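You operate a simulated robot arm through the tools that you are given. There is no shell and no other tool.

Carry out the task below with a simulated robot arm. There is one attempt and no reset: what you move stays moved.

JOB
Check the heater block at 40 C with the yellow probe.
Fine: stand the probe in the block's hole, wait for the READY lamp, turn the block off and put the probe back in the steel tube.

Only the result counts: the job must be done as asked and must still hold three seconds after the hand-in. Knocking over, shifting, dropping, spilling or breaking anything else fails it.

ROBOT AND FRAMES
A 6-joint arm with a three-finger gripper, fixed in place. Base frame: the origin is on the floor under the middle of its stand, x ahead of it, y to its left, z up; the work surface is at about z = 820. Lengths are in mm, angles in degrees, forces in N, time in s.
It reaches about 1213 mm from its shoulder. Its first joint turns from -166.0 to 166.0 degrees. Payload 4.89 kg.
The tool frame sits at the grasp point between the pads (the TCP): z along the fingers, y along the line on which they close. The tips reach 30 mm beyond it. The gripper opens to 164 mm; its body begins 125 mm behind the TCP.
Orientation is told as [roll, pitch, yaw] about the base's x, y, z axes, in that order, counted from this pose: with the fingers straight down and closing along the base's y, the tool's x points along the base's -x, its y along +y and its z along -z.

CONTROLS
- The arm moves only by the tool step_arm. Its argument "deltas" is a list of rows, each a list of 6 numbers: the shift along the tool's x, y, z in mm, then the turn, a rotation vector about the tool's x, y, z in degrees. In form: [[tx, ty, tz, rx, ry, rz], ...]. A call has 1 to 20 rows; each row shifts and turns the commanded pose from where the row before left it, along the tool's axes as they then stand. "gripper" is the opening, from 0 (shut) to 1 (fully open), set as the call begins (left out, the last holds). A row lasts 0.2 s, in which the tool goes at most 50 mm and 8.6 degrees; a call with a longer step from one row to the next is refused whole, and so is a gripper value outside its range. A pose out of reach is approached as far as the arm can. The call stops where the force on the tool passes 40 N (or 10 N more than at its start, if that is more) or the arm is blocked; 0.2 s more then pass. The fingers move at their own pace (about 108 mm/s each) and stop on an object; they squeeze with about 37 N. The grip force told is the motor's: it shows also when the fingers shut on nothing. Time passes only in rows, and 0.2 s behind the last, so rows that do not move let the fingers close. The reply holds the time, the measured pose of the TCP, the force on the tool along the base axes, the opening and the grip force, in the units named above and with some noise, with the torque about the TCP (base axes, N m) and any sound that the robot's microphone picked up, and new pictures: "views" is both (left out), scene, wrist or none.
- Cameras (640 x 400 px; columns grow to the right, rows downward): "scene" is fixed at [51.4, 497.2, 1451.3]; the picture's right is [-0.15, -0.99, 0.00], its down [-0.52, 0.08, -0.85] and it looks along [0.84, -0.13, -0.53] (base axes); focal length 343 px, centre (320, 200). "wrist" rides on the gripper at [76, -2, -152] in the tool frame; the picture's right is [0.02, 1.00, 0.00], its down [-0.88, 0.02, -0.47] and it looks along [-0.47, 0.01, 0.88] (tool axes); focal length 247 px, centre (320, 200). There is no depth. A picture from a camera that has moved, and an enlarged one, comes with that camera's place and axes in the base frame and with its lens.
- raise_lower(by): moves the trunk up (or, below 0, down) by that many mm; the arm rides with it, the base frame stays. It gives what a move gives, with no picture.
- inspect(camera, box): a new picture of the part [left, top, right, bottom] of that camera's present view, enlarged. No time passes.
- hand_in(): hands the job in; it is judged then, once.

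Places have to be worked out from the pictures, the camera data and where the tool is seen. Open the gripper and draw the arm clear of the work before you hand the job in, unless the task says otherwise.

The tools are called after "Request:" as name(argument=value, ...) on one line, values as JSON. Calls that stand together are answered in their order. step_arm: Moves the arm, as the interface text tells. Its arguments: {"type":"object","properties":{"deltas":{"type":"array","items":{"type":"array","items":{"type":"number"}}},"gripper":{"type":"number"},"views":{"type":"string","enum":["both","scene","wrist","none"]}},"required":["deltas"]} The other tools are called the same way: raise_lower (by) moves the trunk up or down; inspect (camera, box) takes an enlarged picture of a part of a camera's view; hand_in () hands the job in.

At the start:

```text
clock: 0.0
position: [492.0, 525.2, 1156.1]
tcp_rot: [0.0, 0.0, 0.0]
wrist_force: [0.2, -0.3, -0.1]
torque: [0.0, -0.03, -0.01]
grip_width: 164.1
grip_force: 0.2
trunk travel left (down, up): [-175.0, 215.0]
```

scene: 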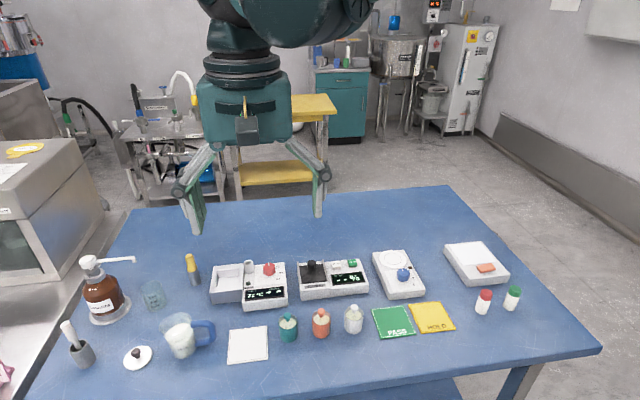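
wrist: 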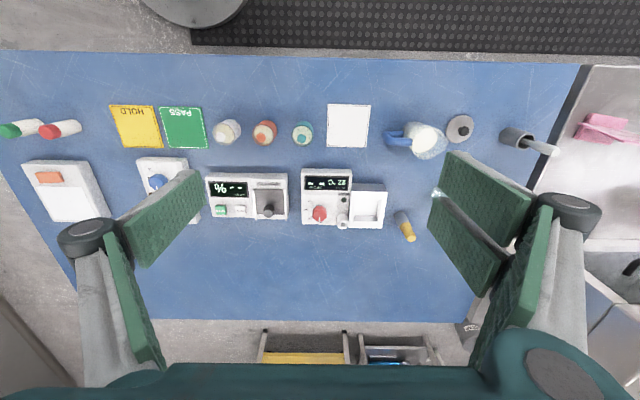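

I see a yellow-topped probe standing in a steel tube on the left, and a device with a red knob and display beside it (likely the heater block). I'll enlarge these parts to read labels and geometry.

Request:
inspect(camera="scene", box=[160, 230, 300, 320])

Request:
inspect(camera="wrist", box=[290, 155, 430, 250])

Request:
inspect(camera="scene", box=[290, 230, 440, 320])

```text
4.44 times, centred on (230, 275) of scene
camera zoom: at [51.4, 497.2, 1451.3], right [-0.15, -0.99, 0.0], down [-0.52, 0.08, -0.85], along [0.84, -0.13, -0.53], focal length 1523 px, centre (720, -133)
```

zoom: 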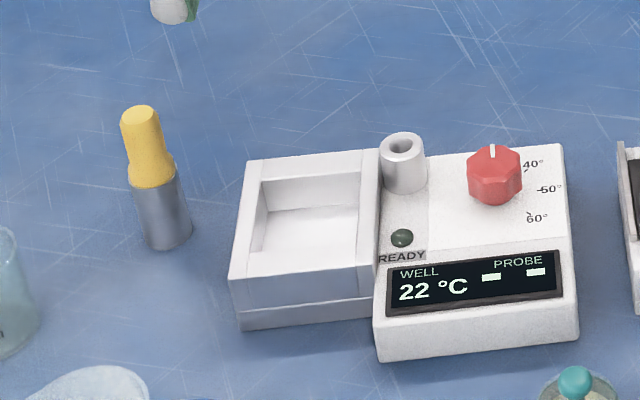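

```text
4.21 times, centred on (360, 202) of wrist
camera zoom: at [416.8, 523.0, 1308.9], right [-0.02, 1.0, 0.0], down [0.88, 0.02, 0.47], along [0.47, 0.01, -0.88], focal length 1040 px, centre (152, 190)
```

zoom: 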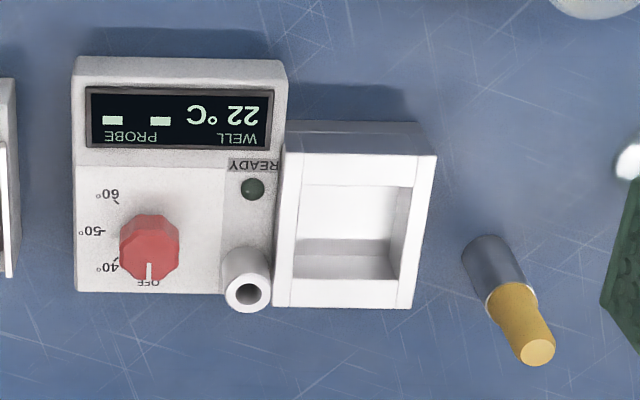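

```text
4.27 times, centred on (365, 275) of scene
camera zoom: at [51.4, 497.2, 1451.3], right [-0.15, -0.99, 0.0], down [-0.52, 0.08, -0.85], along [0.84, -0.13, -0.53], focal length 1462 px, centre (128, -120)
```

zoom: 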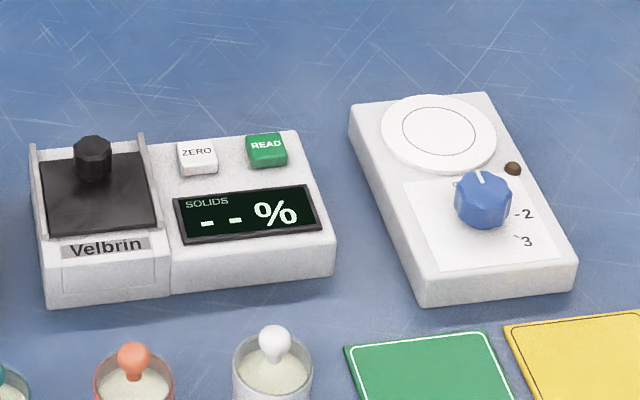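

The heater block (OFF/40/50/60 knob, well with hole, READY lamp) is next to the tray, and the yellow probe stands in its steel tube to the left. I judge the knob at about (690, 525, 860); I'll lower the arm over this region to get a closer look.

Request:
step_arm(deltas=[[-25, 10, 38, 0, 0, 0], [-25, 10, 38, 0, 0, 0], [-25, 10, 38, 0, 0, 0], [-25, 10, 36, 0, 0, 0]])

```text
clock: 1.0
position: [593.8, 566.4, 1005.0]
tcp_rot: [0.0, 0.0, 0.0]
wrist_force: [-1.0, -0.8, 0.8]
torque: [0.15, -0.19, 0.02]
grip_width: 163.8
grip_force: 0.1
trunk travel left (down, up): [-175.0, 215.0]
camera wrist: at [518.5, 563.4, 1158.7], right [-0.02, 1.0, 0.0], down [0.88, 0.02, 0.47], along [0.47, 0.01, -0.88], focal length 247 px, centre (320, 200)
```

scene: 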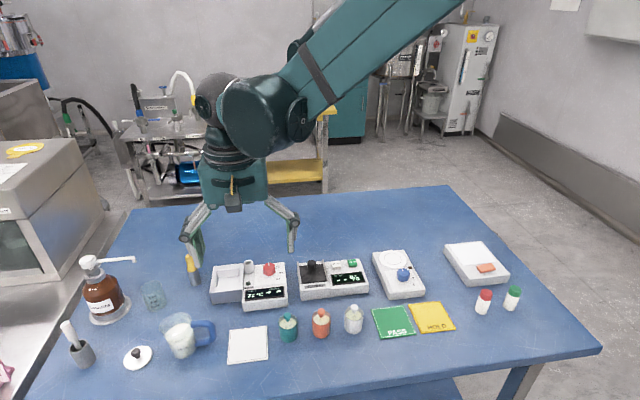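
wrist: 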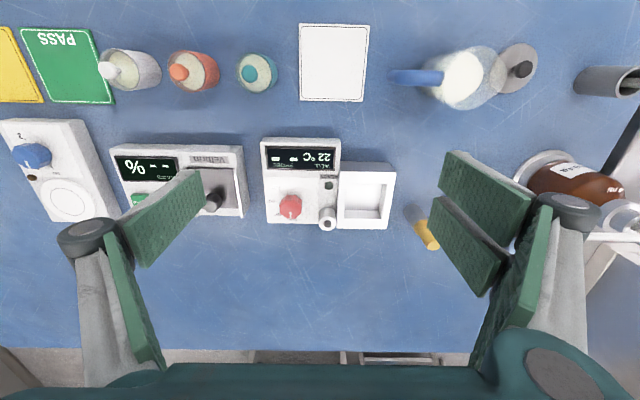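

The knob projects to about (689, 525). I'll enlarge the heater and probe parts of the wrist view, now closer.

Request:
inspect(camera="wrist", box=[250, 130, 350, 240])

Request:
inspect(camera="wrist", box=[330, 150, 470, 260])

Request:
inspect(camera="scene", box=[170, 190, 310, 310])

```text
3.64 times, centred on (300, 185) of wrist
camera zoom: at [518.5, 563.4, 1158.7], right [-0.02, 1.0, 0.0], down [0.88, 0.02, 0.47], along [0.47, 0.01, -0.88], focal length 898 px, centre (393, 254)
```

zoom: 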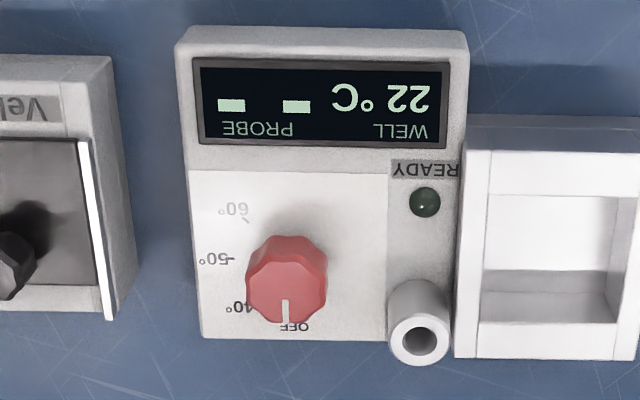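

```text
3.64 times, centred on (400, 205) of wrist
camera zoom: at [518.5, 563.4, 1158.7], right [-0.02, 1.0, 0.0], down [0.88, 0.02, 0.47], along [0.47, 0.01, -0.88], focal length 898 px, centre (29, 182)
```

zoom: 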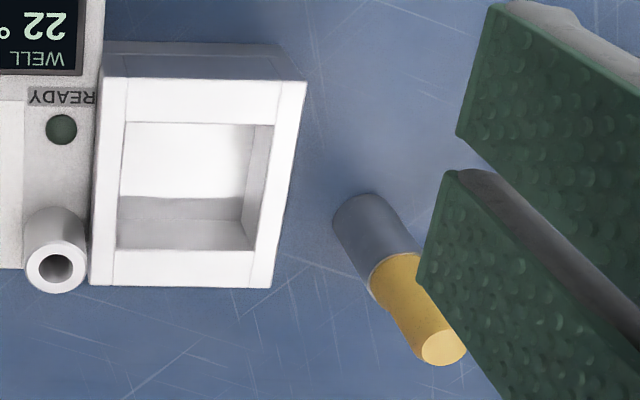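

```text
3.33 times, centred on (240, 250) of scene
camera zoom: at [51.4, 497.2, 1451.3], right [-0.15, -0.99, 0.0], down [-0.52, 0.08, -0.85], along [0.84, -0.13, -0.53], focal length 1142 px, centre (587, 33)
```

zoom: 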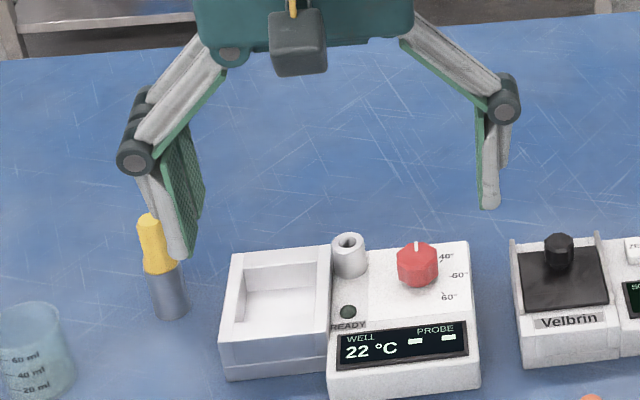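

The readings place the knob top near (691, 526, 862), the well rim near (707, 577, 870) and the probe top near (718, 715, 903). Next I turn the tool by 90° about its axis, so the fingers can close along x on the knob, and part-close the gripper to see the finger geometry.

Request:
step_arm(deltas=[[0, 0, 0, 0, 0, 8.1818], [0, 0, 0, 0, 0, 8.1818], [0, 0, 0, 0, 0, 8.1818], [0, 0, 0, 0, 0, 8.1818], [0, 0, 0, 0, 0, 8.1818], [0, 0, 0, 0, 0, 8.1818], [0, 0, 0, 0, 0, 8.1818], [0, 0, 0, 0, 0, 8.1818], [0, 0, 0, 0, 0, 8.1818], [0, 0, 0, 0, 0, 8.1818], [0, 0, 0, 0, 0, 8.182]], gripper=0.33)

```text
clock: 3.4
position: [593.9, 565.4, 1006.5]
tcp_rot: [0.0, 0.0, -90.0]
wrist_force: [0.0, 0.4, -0.4]
torque: [0.01, 0.02, 0.0]
grip_width: 54.3
grip_force: 0.0
trunk travel left (down, up): [-175.0, 215.0]
camera wrist: at [592.2, 641.4, 1159.5], right [1.0, 0.02, 0.0], down [0.02, -0.88, 0.47], along [0.01, -0.47, -0.88], focal length 247 px, centre (320, 200)
```

scene: 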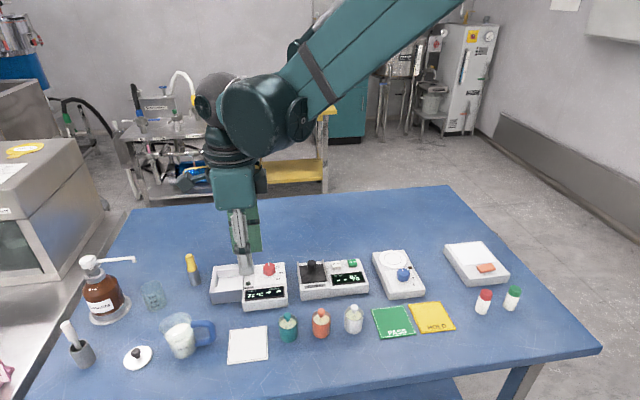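
wrist: 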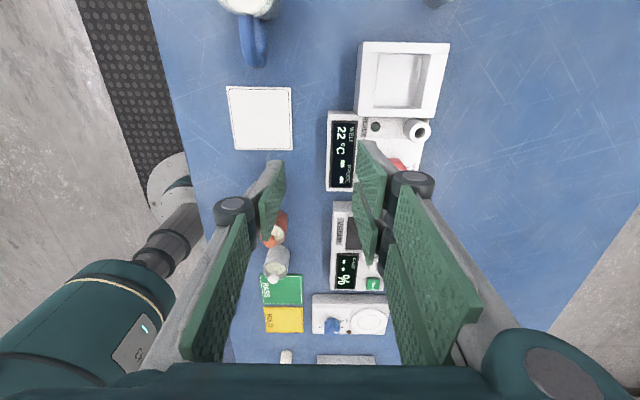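

The fingers now close along x, with the two-finger side toward +x. I'll enlarge both views to measure the finger widths and tip height at this opening.

Request:
inspect(camera="scene", box=[190, 150, 310, 310])

Request:
inspect(camera="wrist", box=[200, 90, 480, 310])

```text
2.50 times, centred on (250, 230) of scene
camera zoom: at [51.4, 497.2, 1451.3], right [-0.15, -0.99, 0.0], down [-0.52, 0.08, -0.85], along [0.84, -0.13, -0.53], focal length 857 px, centre (495, 125)
```

zoom: 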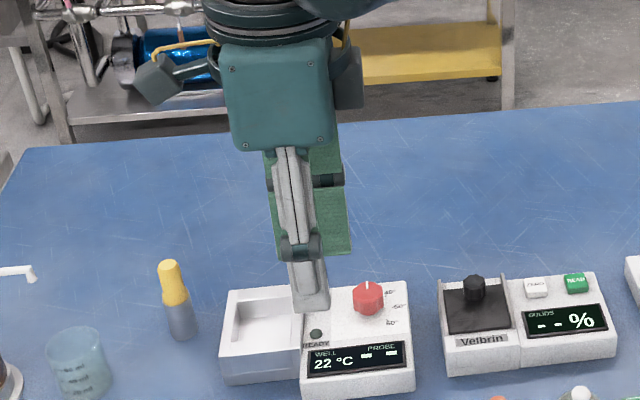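

```text
1.82 times, centred on (340, 200) of wrist
camera zoom: at [592.2, 641.4, 1159.5], right [1.0, 0.02, 0.0], down [0.02, -0.88, 0.47], along [0.01, -0.47, -0.88], focal length 449 px, centre (284, 200)
```

zoom: 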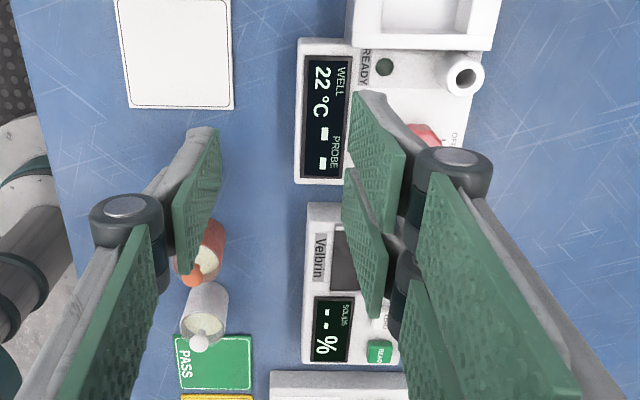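

At this opening the tips reach about 30 mm below the TCP, and the two-finger side is about 64 mm wide. I'll move above the knob at a safe height to refine the alignment.

Request:
step_arm(deltas=[[-13.8, 32.4, 12, 0, 0, 0], [-13.8, 32.4, 12, 0, 0, 0], [-13.8, 32.4, 12, 0, 0, 0], [0, 0, 0, 0, 0, 0]])

```text
clock: 4.4
position: [691.0, 522.7, 970.1]
tcp_rot: [0.0, 0.0, -90.0]
wrist_force: [0.3, 0.7, -0.1]
torque: [-0.01, 0.02, -0.04]
grip_width: 53.9
grip_force: 0.1
trunk travel left (down, up): [-175.0, 215.0]
camera wrist: at [690.3, 598.8, 1122.9], right [1.0, 0.02, 0.0], down [0.02, -0.88, 0.47], along [0.01, -0.47, -0.88], focal length 247 px, centre (320, 200)
```

scene: 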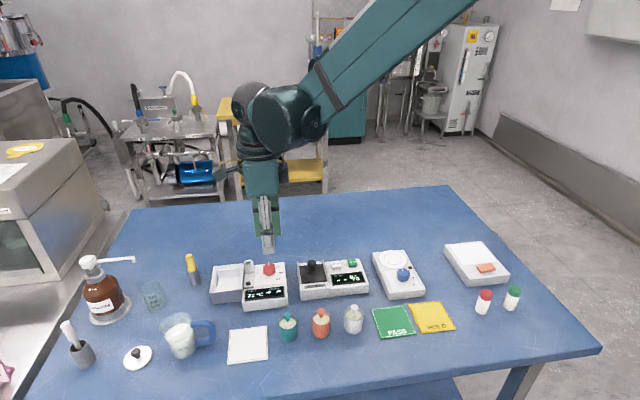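
wrist: 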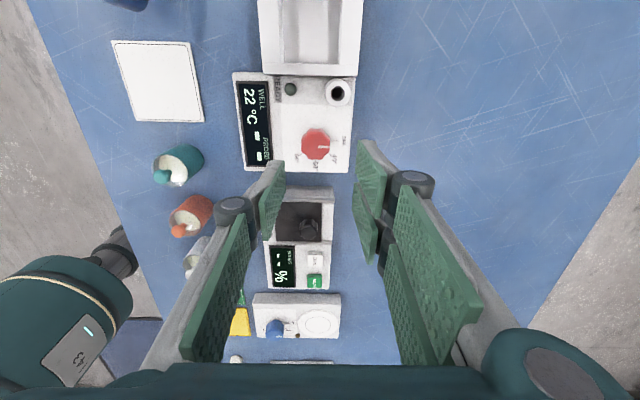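

Request:
inspect(camera="wrist", box=[230, 60, 370, 180])

Request:
inspect(camera="scene", box=[200, 190, 310, 315])

```text
3.33 times, centred on (300, 120) of wrist
camera zoom: at [690.3, 598.8, 1122.9], right [1.0, 0.02, 0.0], down [0.02, -0.88, 0.47], along [0.01, -0.47, -0.88], focal length 823 px, centre (387, 467)
```

zoom: 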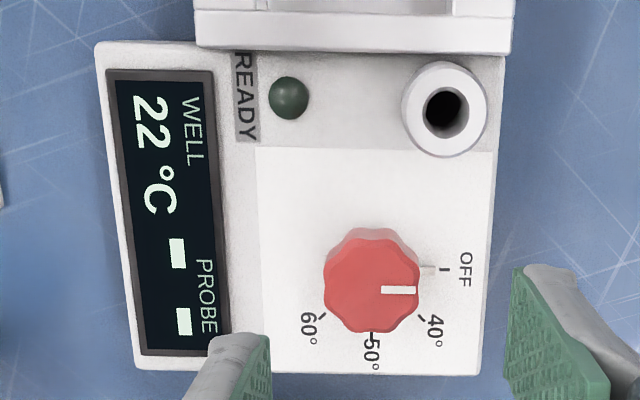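

```text
3.20 times, centred on (255, 252) of scene
camera zoom: at [51.4, 497.2, 1451.3], right [-0.15, -0.99, 0.0], down [-0.52, 0.08, -0.85], along [0.84, -0.13, -0.53], focal length 1096 px, centre (528, 32)
```

zoom: 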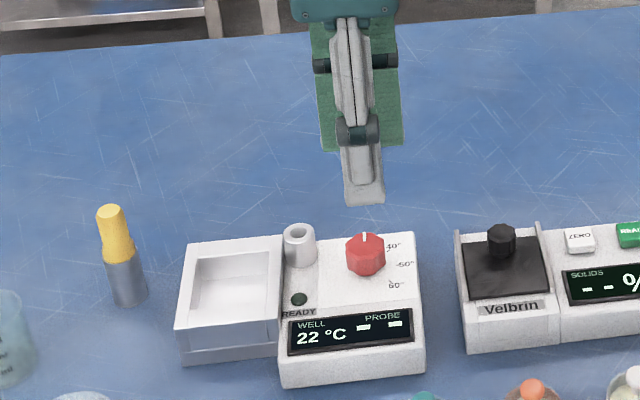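

The close view shows the knob with OFF along +x and 40/50/60 at 45° steps clockwise; I now judge its axis at (687, 526), top ~866, surface ~840, and the well rim at (707.5, 578.5, 871). I'll centre over the knob and go down to just above it.

Request:
step_arm(deltas=[[2.3, -4, 20, 0, 0, 0], [0, 0, 22, 0, 0, 0], [0, 0, 20, 0, 0, 0], [0, 0, 0, 0, 0, 0]])

```text
clock: 5.4
position: [687.3, 526.7, 907.4]
tcp_rot: [0.0, 0.0, -90.0]
wrist_force: [-0.1, 0.4, -0.7]
torque: [-0.06, 0.06, 0.0]
grip_width: 54.1
grip_force: 0.1
trunk travel left (down, up): [-175.0, 215.0]
camera wrist: at [686.2, 600.9, 1060.5], right [1.0, 0.02, 0.0], down [0.02, -0.88, 0.47], along [0.01, -0.47, -0.88], focal length 247 px, centre (320, 200)
```

scene: 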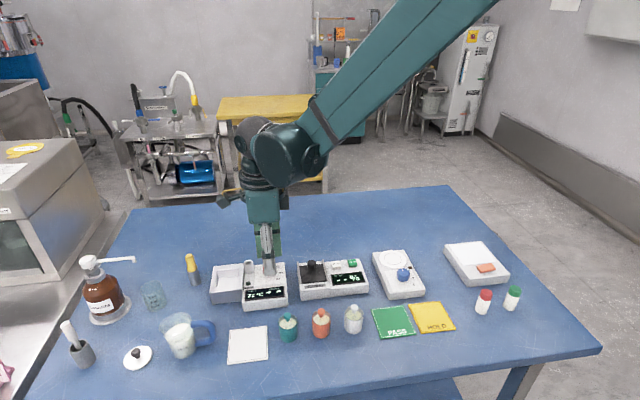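
wrist: 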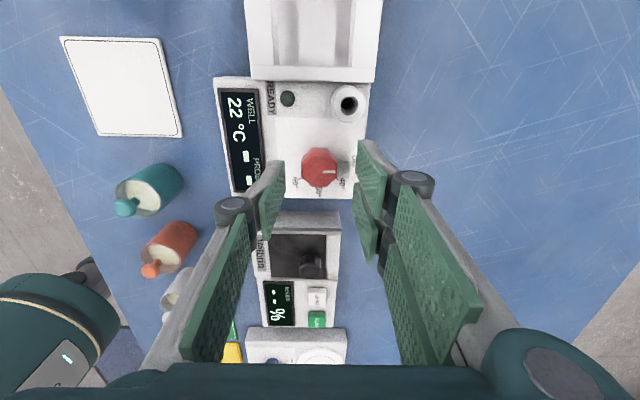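

The knob sits centred between the finger pads in the wrist view. I'll zoom in to check side clearance before going down around it.

Request:
inspect(camera="wrist", box=[240, 70, 400, 220])

Request:
inspect(camera="scene", box=[200, 200, 310, 315])

```text
2.67 times, centred on (320, 145) of wrist
camera zoom: at [686.2, 600.9, 1060.5], right [1.0, 0.02, 0.0], down [0.02, -0.88, 0.47], along [0.01, -0.47, -0.88], focal length 659 px, centre (320, 347)
```

zoom: 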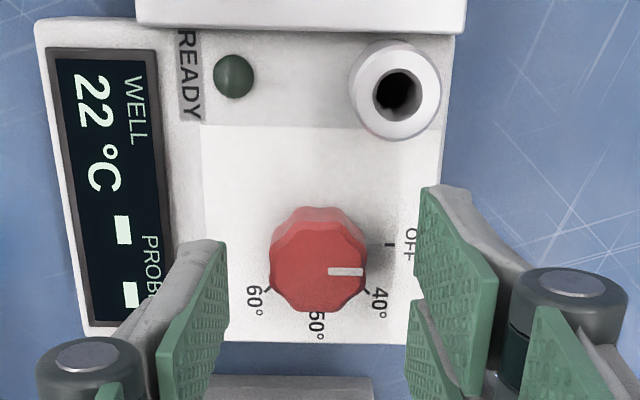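

```text
3.48 times, centred on (255, 258) of scene
camera zoom: at [51.4, 497.2, 1451.3], right [-0.15, -0.99, 0.0], down [-0.52, 0.08, -0.85], along [0.84, -0.13, -0.53], focal length 1192 px, centre (546, 0)
```

zoom: 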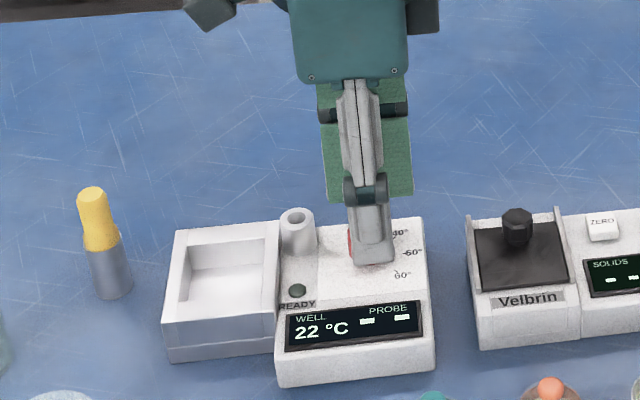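

Alignment is good: clear of the well, with the pads either side of the knob. I'll lower 26 mm so the tips end a few mm above the panel, watching the force.

Request:
step_arm(deltas=[[0, 0, 10, 0, 0, 0], [0, 0, 10, 0, 0, 0], [0, 0, 6, 0, 0, 0], [0, 0, 0, 0, 0, 0]])

```text
clock: 6.4
position: [686.1, 525.9, 880.7]
tcp_rot: [0.0, 0.1, -90.0]
wrist_force: [-0.6, 0.3, -0.5]
torque: [-0.02, 0.05, -0.01]
grip_width: 53.7
grip_force: 0.1
trunk travel left (down, up): [-175.0, 215.0]
camera wrist: at [685.2, 600.9, 1034.5], right [1.0, 0.02, 0.0], down [0.02, -0.88, 0.47], along [0.01, -0.47, -0.88], focal length 247 px, centre (320, 200)
```

scene: 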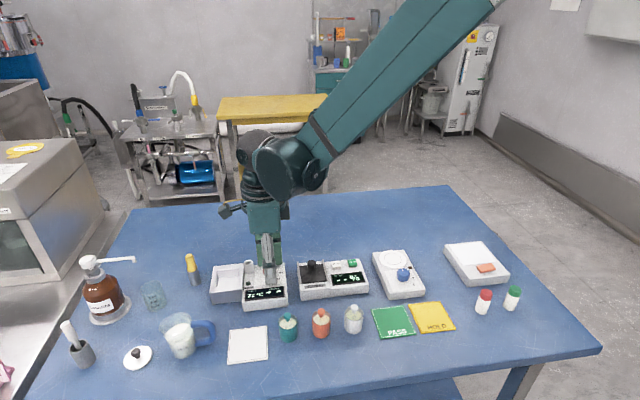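
wrist: 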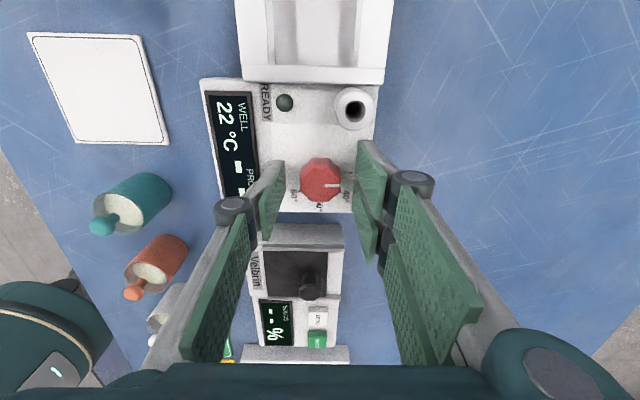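

Request:
inspect(camera="wrist", box=[240, 80, 400, 230])

Request:
inspect(camera="scene", box=[200, 210, 310, 315])

```text
2.67 times, centred on (320, 155) of wrist
camera zoom: at [685.2, 600.9, 1034.5], right [1.0, 0.02, 0.0], down [0.02, -0.88, 0.47], along [0.01, -0.47, -0.88], focal length 659 px, centre (320, 320)
```

zoom: 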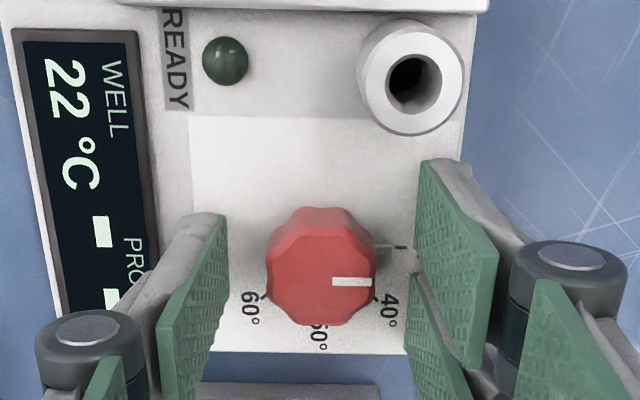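

```text
3.81 times, centred on (255, 262) of scene
camera zoom: at [51.4, 497.2, 1451.3], right [-0.15, -0.99, 0.0], down [-0.52, 0.08, -0.85], along [0.84, -0.13, -0.53], focal length 1305 px, centre (568, -38)
```

zoom: 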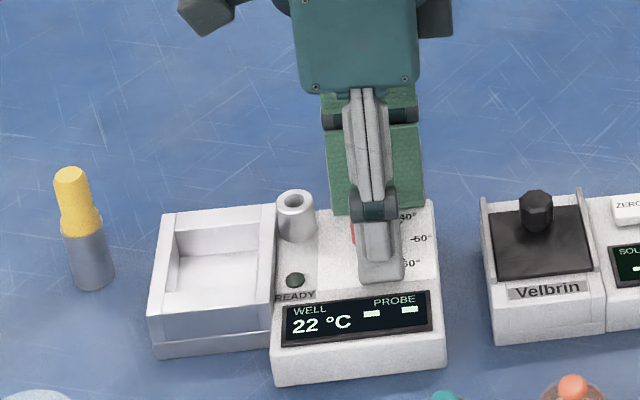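

The tips are just above the panel with no contact. I'll rise 3 mm for margin (tips may lengthen as they close) and close on the knob.

Request:
step_arm(deltas=[[0, 0, -3, 0, 0, 0], [0, 0, 0, 0, 0, 0]], views="none")

Request:
step_arm(deltas=[[0, 0, 0, 0, 0, 0], [0, 0, 0, 0, 0, 0], [0, 0, 0, 0, 0, 0]], gripper=0.1)

```text
clock: 7.0
position: [685.6, 525.2, 885.7]
tcp_rot: [0.0, -0.1, -90.0]
wrist_force: [-0.2, 0.0, 0.0]
torque: [-0.01, 0.02, -0.01]
grip_width: 54.2
grip_force: 0.0
trunk travel left (down, up): [-175.0, 215.0]
```

```text
clock: 7.8
position: [685.6, 525.2, 885.1]
tcp_rot: [-0.1, 0.0, -90.0]
wrist_force: [-0.3, 0.1, 0.5]
torque: [-0.01, 0.03, -0.02]
grip_width: 29.1
grip_force: 45.6
trunk travel left (down, up): [-175.0, 215.0]
camera wrist: at [685.4, 600.8, 1038.3], right [1.0, 0.02, 0.0], down [0.02, -0.88, 0.47], along [0.01, -0.47, -0.88], focal length 247 px, centre (320, 200)
```

scene: 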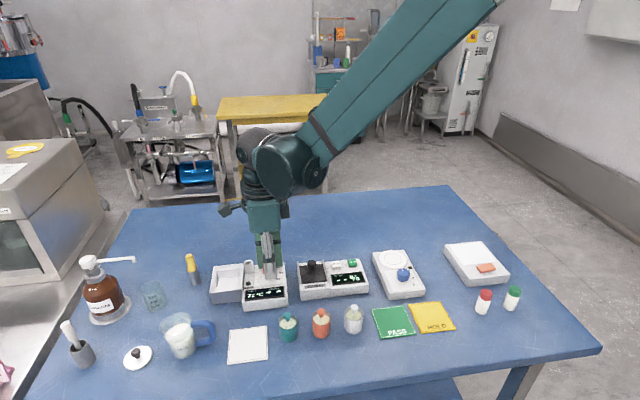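
wrist: 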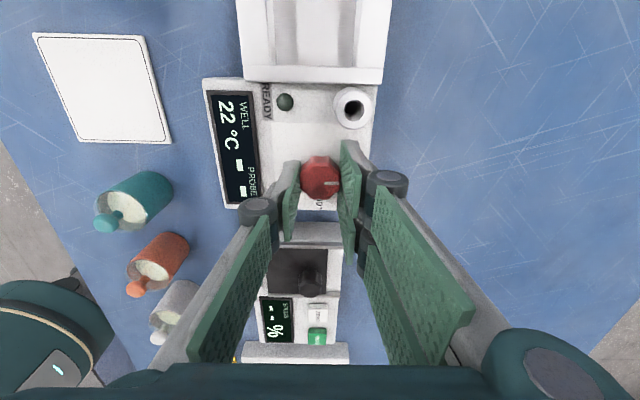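

The knob is gripped (29 mm, no side load). I now turn it clockwise by 45° toward the 40° mark.

Request:
step_arm(deltas=[[0, 0, 0, 0, 0, 5], [0, 0, 0, 0, 0, 5], [0, 0, 0, 0, 0, 5], [0, 0, 0, 0, 0, 5], [0, 0, 0, 0, 0, 5], [0, 0, 0, 0, 0, 5], [0, 0, 0, 0, 0, 5], [0, 0, 0, 0, 0, 5], [0, 0, 0, 0, 0, 5], [0, 0, 0, 0, 0, 0]])

```text
clock: 9.8
position: [684.0, 526.5, 884.8]
tcp_rot: [-0.6, 0.1, -133.6]
wrist_force: [-3.8, 4.3, 1.6]
torque: [-0.05, 0.33, 0.01]
grip_width: 29.2
grip_force: 44.8
out of reach, approached as far as the arm can: row 9
trunk travel left (down, up): [-175.0, 215.0]
stopped in row 10: the force on the tool passed its limit at 48 N (the readings are from after the stop); the commanded pose is now the measured one
camera wrist: at [738.0, 581.1, 1038.3], right [0.74, -0.67, -0.01], down [-0.59, -0.65, 0.47], along [-0.32, -0.34, -0.88], focal length 247 px, centre (320, 200)
```

scene: 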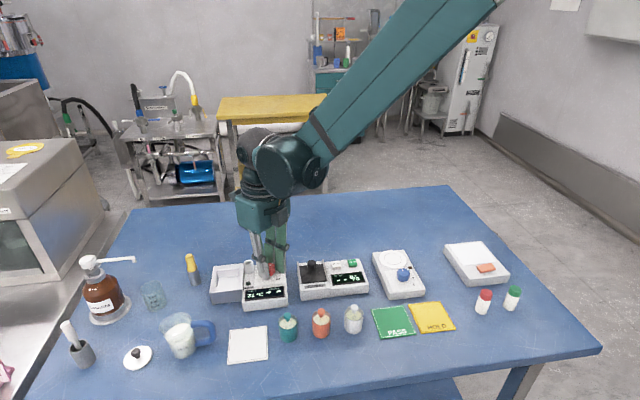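
wrist: 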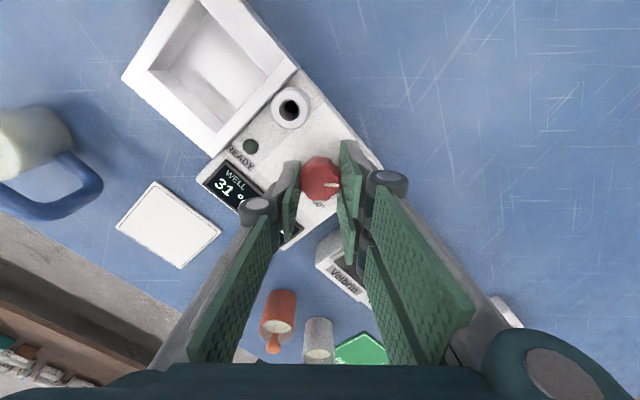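

The knob turned about 44° and the well reads 31 °C and rising; the wrist is near a joint limit there and the force tripped briefly. I'll inspect before releasing to be sure nothing shifted.

Request:
inspect(camera="wrist", box=[180, 60, 400, 250])

Request:
inspect(camera="scene", box=[200, 210, 310, 315])

```text
2.11 times, centred on (290, 155) of wrist
camera zoom: at [738.0, 581.1, 1038.3], right [0.74, -0.67, -0.01], down [-0.59, -0.65, 0.47], along [-0.32, -0.34, -0.88], focal length 520 px, centre (383, 295)
```

zoom: 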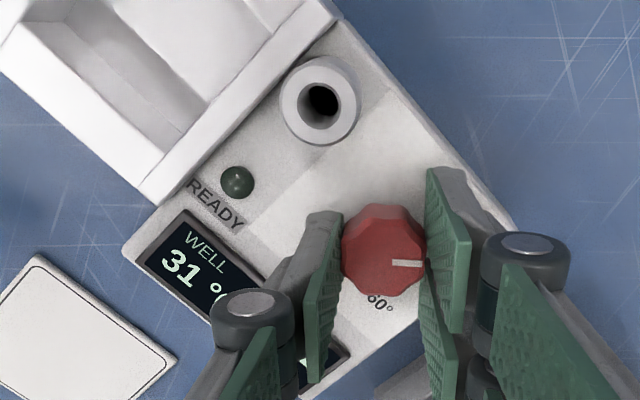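

```text
3.81 times, centred on (255, 262) of scene
camera zoom: at [51.4, 497.2, 1451.3], right [-0.15, -0.99, 0.0], down [-0.52, 0.08, -0.85], along [0.84, -0.13, -0.53], focal length 1305 px, centre (568, -38)
```

zoom: 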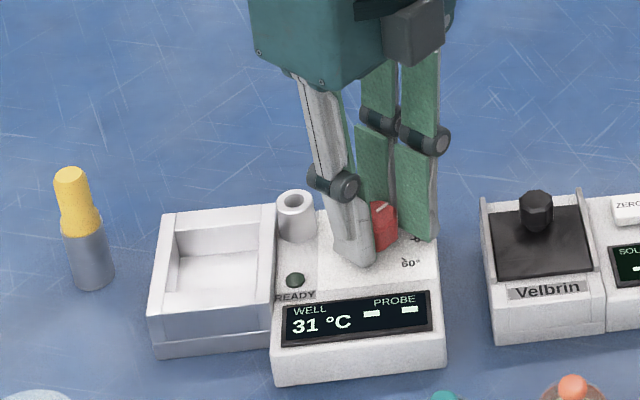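

The block hasn't moved and the pointer is on the 40° direction. I'll open the fingers and rise straight up.

Request:
step_arm(deltas=[[0, 0, 0, 0, 0, 0], [0, 0, 0, 0, 0, 0]], gripper=0.33, views="none")

Request:
step_arm(deltas=[[0, 0, -10, 0, 0, 0], [0, 0, -20, 0, 0, 0], [0, 0, -30, 0, 0, 0], [0, 0, -20, 0, 0, 0], [0, 0, 0, 0, 0, 0]])

```text
clock: 10.4
position: [685.6, 526.5, 886.0]
tcp_rot: [-0.6, 0.1, -133.7]
wrist_force: [-0.3, 0.8, -0.6]
torque: [0.02, 0.02, -0.01]
grip_width: 54.2
grip_force: 0.1
trunk travel left (down, up): [-175.0, 215.0]
```

```text
clock: 11.6
position: [685.4, 525.2, 964.7]
tcp_rot: [-0.5, 0.1, -133.6]
wrist_force: [0.7, 1.0, 0.8]
torque: [0.03, -0.05, 0.0]
grip_width: 53.9
grip_force: 0.0
trunk travel left (down, up): [-175.0, 215.0]
camera wrist: at [738.7, 578.8, 1117.8], right [0.74, -0.67, -0.01], down [-0.59, -0.65, 0.47], along [-0.32, -0.34, -0.88], focal length 247 px, centre (320, 200)
```

scene: 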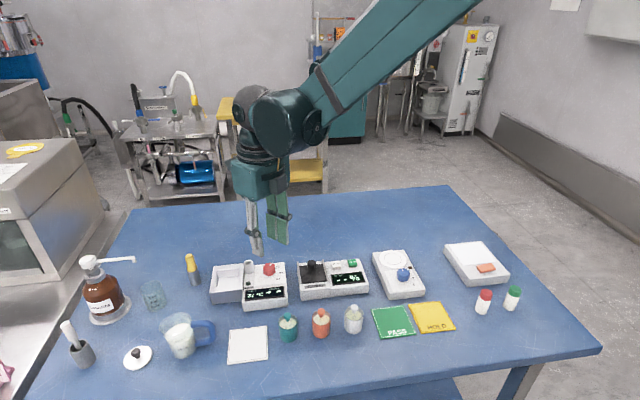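
wrist: 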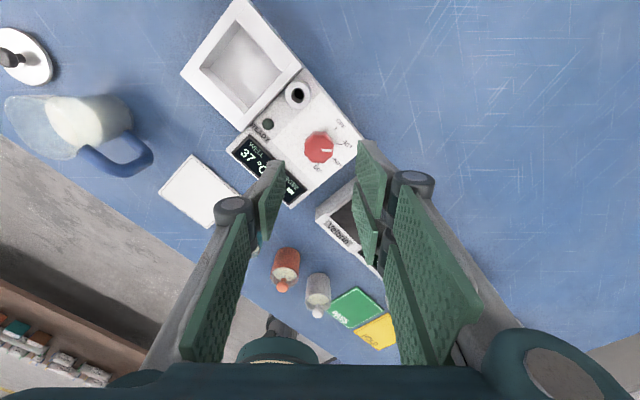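

Request:
inspect(camera="wrist", box=[220, 60, 370, 220])

Request:
inspect(camera="scene", box=[160, 230, 300, 320])

```text
2.50 times, centred on (295, 140) of wrist
camera zoom: at [738.7, 578.8, 1117.8], right [0.74, -0.67, -0.01], down [-0.59, -0.65, 0.47], along [-0.32, -0.34, -0.88], focal length 617 px, centre (382, 350)
```

zoom: 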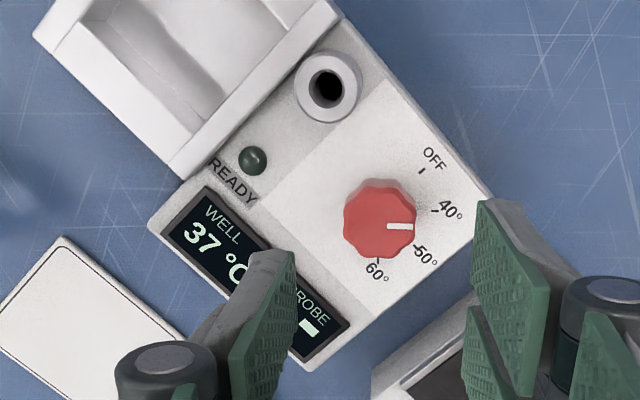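

```text
4.44 times, centred on (230, 275) of scene
camera zoom: at [51.4, 497.2, 1451.3], right [-0.15, -0.99, 0.0], down [-0.52, 0.08, -0.85], along [0.84, -0.13, -0.53], focal length 1523 px, centre (720, -133)
```

zoom: 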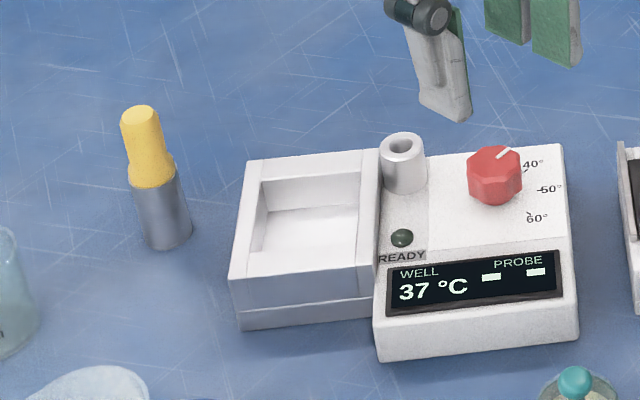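

The pointer now lies exactly on the 40° tick and the well reads 37 °C. Next I turn the tool back to yaw 0 at this height, ready to fetch the probe.

Request:
step_arm(deltas=[[0, 0, -2, 0, 0, -8.35], [0, 0, -2, 0, 0, -8.35], [0, 0, -2, 0, 0, -8.35], [0, 0, -2, 0, 0, -8.35], [0, 0, -2, 0, 0, -8.35], [0, 0, -2, 0, 0, -8.35], [0, 0, -2, 0, 0, -8.35], [0, 0, -2, 0, 0, -8.35], [0, 0, -2, 0, 0, -8.35], [0, 0, -2, 0, 0, -8.35], [0, 0, -2, 0, 0, -8.35], [0, 0, -2, 0, 0, -8.35], [0, 0, -2, 0, 0, -8.35], [0, 0, -2, 0, 0, -8.35], [0, 0, -2, 0, 0, -8.35], [0, 0, -2, 0, 0, -8.35]])

```text
clock: 15.0
position: [687.0, 525.4, 996.7]
tcp_rot: [0.5, 0.4, 0.1]
wrist_force: [-0.3, 0.3, -0.5]
torque: [-0.01, -0.01, 0.01]
grip_width: 54.0
grip_force: 0.2
trunk travel left (down, up): [-175.0, 215.0]
camera wrist: at [612.0, 520.6, 1150.5], right [-0.02, 1.0, 0.01], down [0.88, 0.02, 0.47], along [0.47, 0.02, -0.88], focal length 247 px, centre (320, 200)
```

scene: 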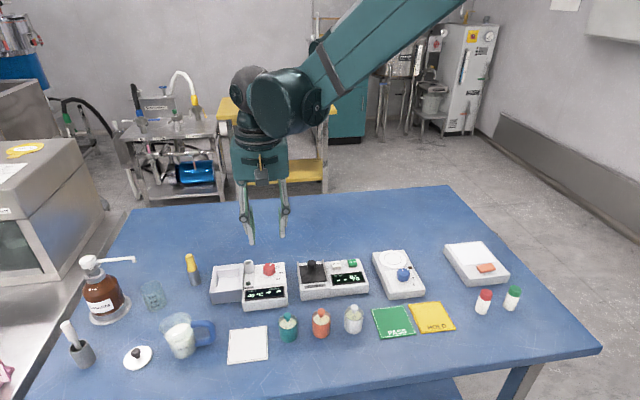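
wrist: 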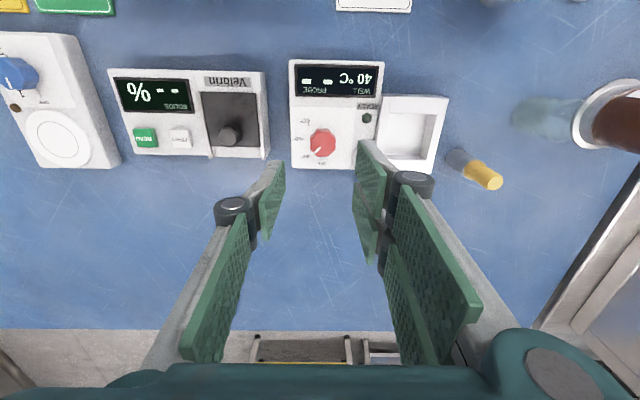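

The well now shows 40 °C. I'll straighten the small tilt and move over the probe (about 718, 714), staying high enough to clear the pump bottle's spout.

Request:
step_arm(deltas=[[-6.1, 37.5, 0, 0.5, -0.4, 0.1], [-6.1, 37.5, 0, 0, 0, 0], [-6.1, 37.5, 0, 0, 0, 0], [-6.1, 37.5, 0, 0, 0, 0], [-6.1, 37.5, 2, 0, 0, 0], [0, 0, 0, 0, 0, 0]])

```text
clock: 16.4
position: [717.0, 713.6, 995.2]
tcp_rot: [-0.2, 0.0, -0.1]
wrist_force: [-0.2, -0.9, -1.0]
torque: [-0.03, 0.04, 0.04]
grip_width: 54.2
grip_force: 0.0
trunk travel left (down, up): [-175.0, 215.0]
camera wrist: at [640.7, 711.1, 1148.0], right [-0.02, 1.0, 0.0], down [0.88, 0.02, 0.47], along [0.47, 0.01, -0.88], focal length 247 px, centre (320, 200)
```

scene: 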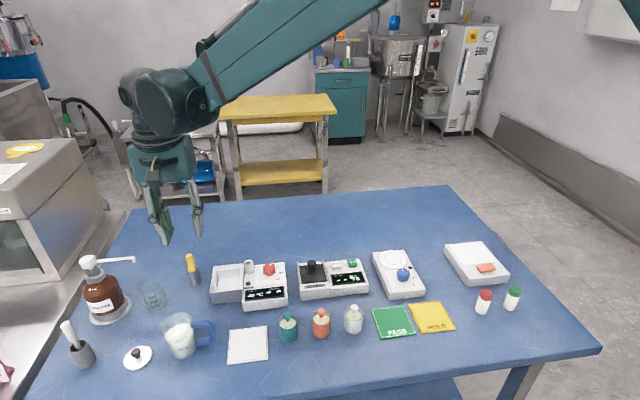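
wrist: 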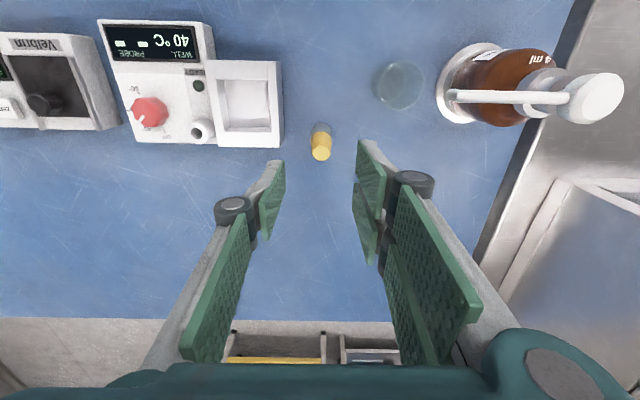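

Request:
inspect(camera="wrist", box=[280, 100, 360, 180])

Request:
inspect(camera="scene", box=[130, 190, 250, 300])

```text
5.00 times, centred on (320, 140) of wrist
camera zoom: at [640.7, 711.1, 1148.0], right [-0.02, 1.0, 0.0], down [0.88, 0.02, 0.47], along [0.47, 0.01, -0.88], focal length 1235 px, centre (320, 500)
```

zoom: 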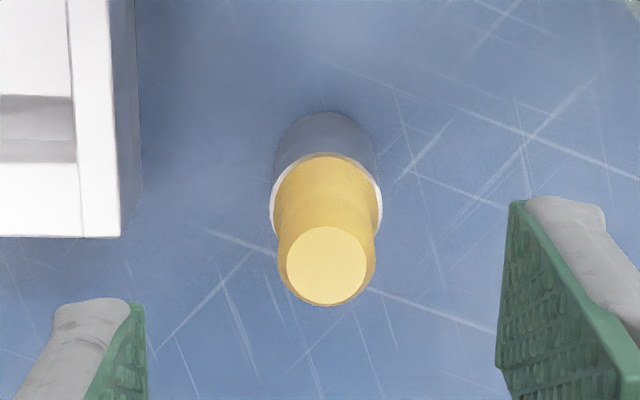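

```text
3.64 times, centred on (190, 245) of scene
camera zoom: at [51.4, 497.2, 1451.3], right [-0.15, -0.99, 0.0], down [-0.52, 0.08, -0.85], along [0.84, -0.13, -0.53], focal length 1246 px, centre (793, 36)
```

zoom: 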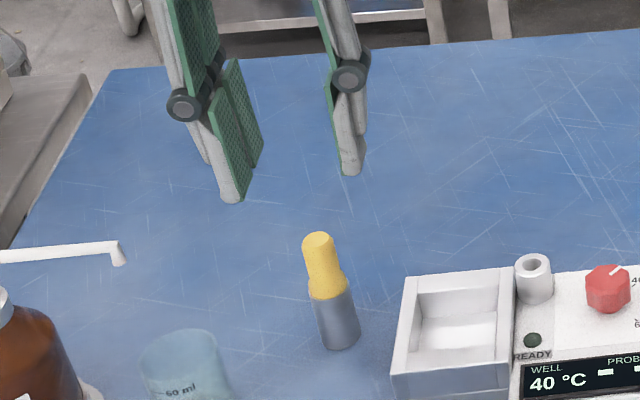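

The probe handle has a narrower upper cylinder flaring to a skirt at the tube rim. I'll zoom in tightly on its side profile to choose the grip height.

Request:
inspect(camera="scene", box=[170, 245, 218, 293])

Request:
inspect(camera="scene", box=[205, 250, 295, 315])

```text
8.33 times, centred on (194, 269) of scene
camera zoom: at [51.4, 497.2, 1451.3], right [-0.15, -0.99, 0.0], down [-0.52, 0.08, -0.85], along [0.84, -0.13, -0.53], focal length 2855 px, centre (1370, -375)
```

zoom: 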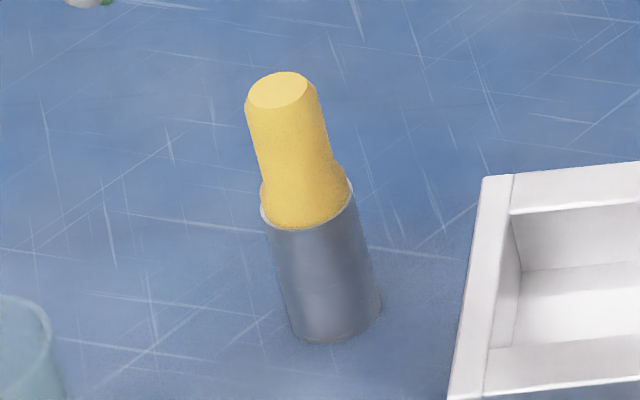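

```text
6.15 times, centred on (250, 282) of scene
camera zoom: at [51.4, 497.2, 1451.3], right [-0.15, -0.99, 0.0], down [-0.52, 0.08, -0.85], along [0.84, -0.13, -0.53], focal length 2108 px, centre (751, -308)
```

zoom: 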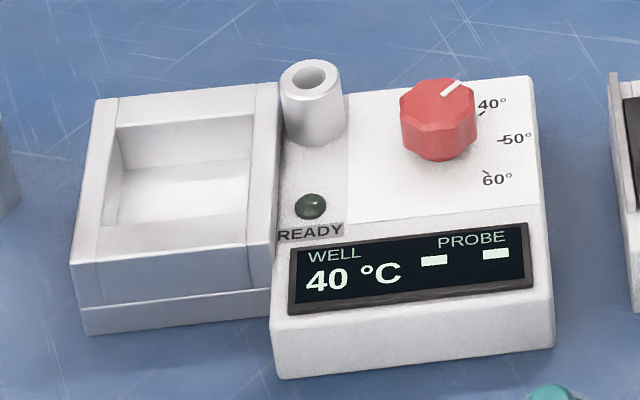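

The upper handle is a ~20 mm cylinder from z≈878 to 903, with the skirt and tube rim below. I'm aligned within 1 mm, so I lower to TCP z≈911 so that only the upper cylinder is between the tips.

Request:
step_arm(deltas=[[0, 0, 25, 0, 0, 0], [0, 0, 25, 0, 0, 0], [0, 0, 24, 0, 0, 0], [0, 0, 10, 0, 0, 0], [0, 0, 0, 0, 0, 0]])

```text
clock: 17.6
position: [716.7, 711.4, 911.2]
tcp_rot: [-0.1, 0.1, -0.1]
wrist_force: [0.0, -0.3, 0.2]
torque: [-0.02, 0.02, 0.0]
grip_width: 54.4
grip_force: 0.0
trunk travel left (down, up): [-175.0, 215.0]
camera wrist: at [642.3, 708.9, 1063.8], right [-0.02, 1.0, 0.0], down [0.88, 0.02, 0.47], along [0.47, 0.01, -0.88], focal length 247 px, centre (320, 200)
```

scene: 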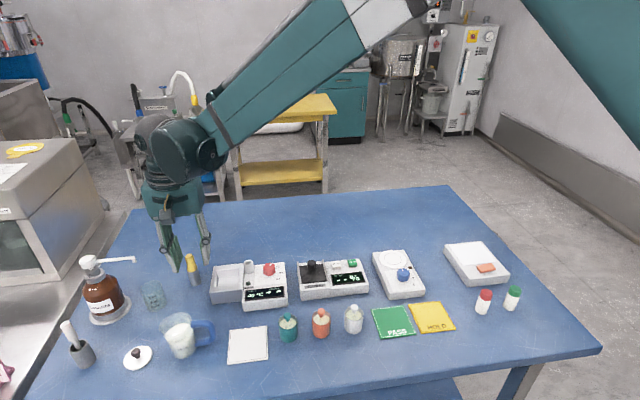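
wrist: 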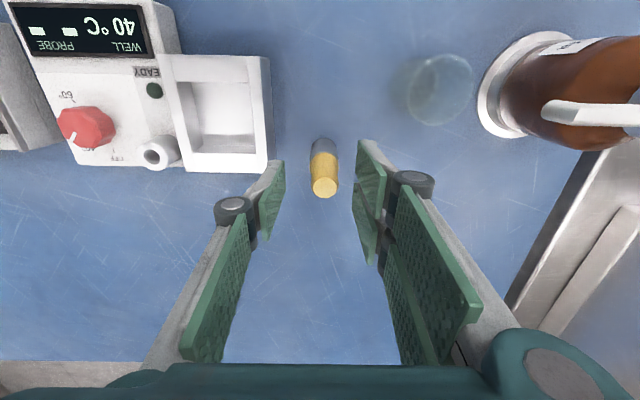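

Request:
inspect(camera="wrist", box=[240, 120, 400, 260])

Request:
inspect(camera="scene", box=[140, 200, 240, 300])

```text
2.86 times, centred on (320, 190) of wrist
camera zoom: at [642.3, 708.9, 1063.8], right [-0.02, 1.0, 0.0], down [0.88, 0.02, 0.47], along [0.47, 0.01, -0.88], focal length 706 px, centre (320, 229)
```

zoom: 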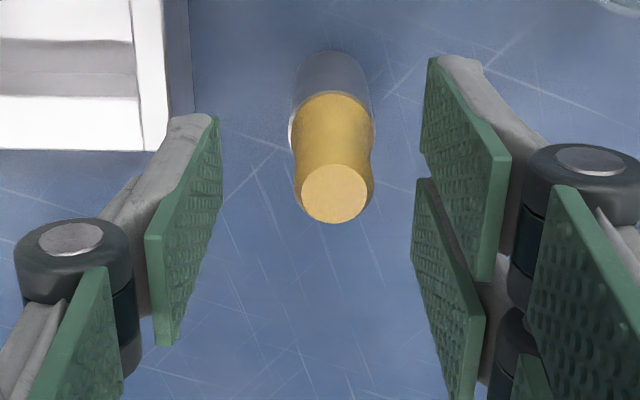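

```text
4.00 times, centred on (190, 250) of scene
camera zoom: at [51.4, 497.2, 1451.3], right [-0.15, -0.99, 0.0], down [-0.52, 0.08, -0.85], along [0.84, -0.13, -0.53], focal length 1370 px, centre (840, 0)
```

zoom: 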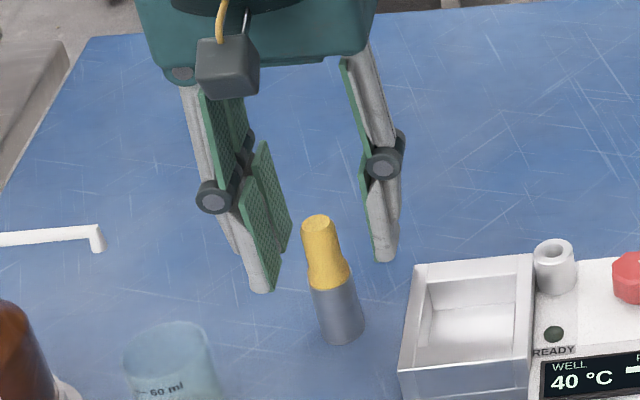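

The view shows the probe about 3 mm to +y of the finger centre, and the tips reach nearer 38–40 mm below the TCP. I'll shift +3 mm in y and rise 8 mm so the tips stay above the skirt.

Request:
step_arm(deltas=[[0, 3, -8, 0, 0, 0], [0, 0, 0, 0, 0, 0], [0, 0, 0, 0, 0, 0]])

Request:
inspect(camera="wrist", box=[240, 120, 400, 260])

Request:
inspect(camera="scene", box=[150, 220, 230, 300])

```text
clock: 18.4
position: [717.8, 713.5, 918.7]
tcp_rot: [-0.1, 0.0, -0.1]
wrist_force: [0.0, -0.3, -0.4]
torque: [-0.02, -0.01, 0.02]
grip_width: 54.2
grip_force: 0.1
trunk travel left (down, up): [-175.0, 215.0]
camera wrist: at [642.4, 712.0, 1071.9], right [-0.02, 1.0, 0.0], down [0.88, 0.02, 0.47], along [0.47, 0.01, -0.88], focal length 247 px, centre (320, 200)
```

scene: 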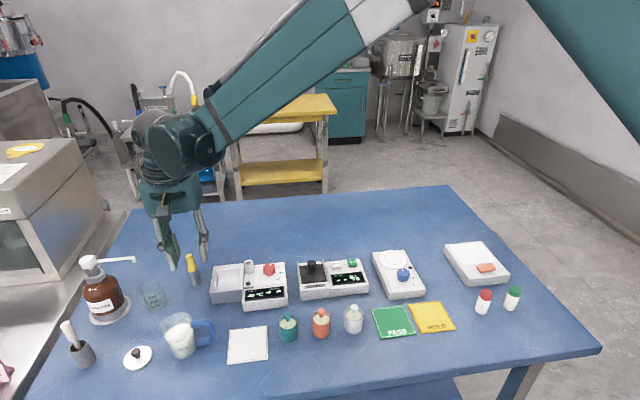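
wrist: 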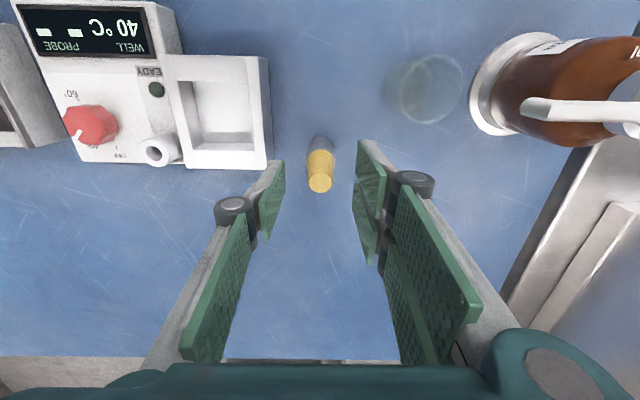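

```text
2.86 times, centred on (320, 190) of wrist
camera zoom: at [642.4, 712.0, 1071.9], right [-0.02, 1.0, 0.0], down [0.88, 0.02, 0.47], along [0.47, 0.01, -0.88], focal length 706 px, centre (320, 229)
```

zoom: 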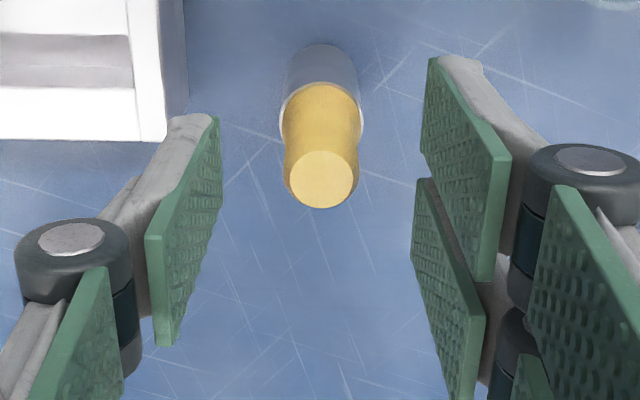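

```text
5.00 times, centred on (190, 260) of scene
camera zoom: at [51.4, 497.2, 1451.3], right [-0.15, -0.99, 0.0], down [-0.52, 0.08, -0.85], along [0.84, -0.13, -0.53], focal length 1713 px, centre (970, -100)
```

zoom: 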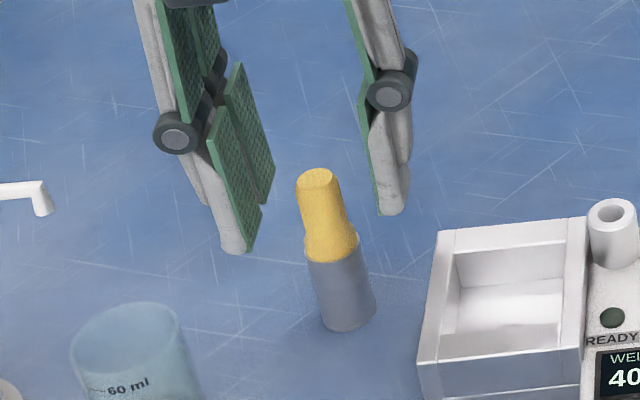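

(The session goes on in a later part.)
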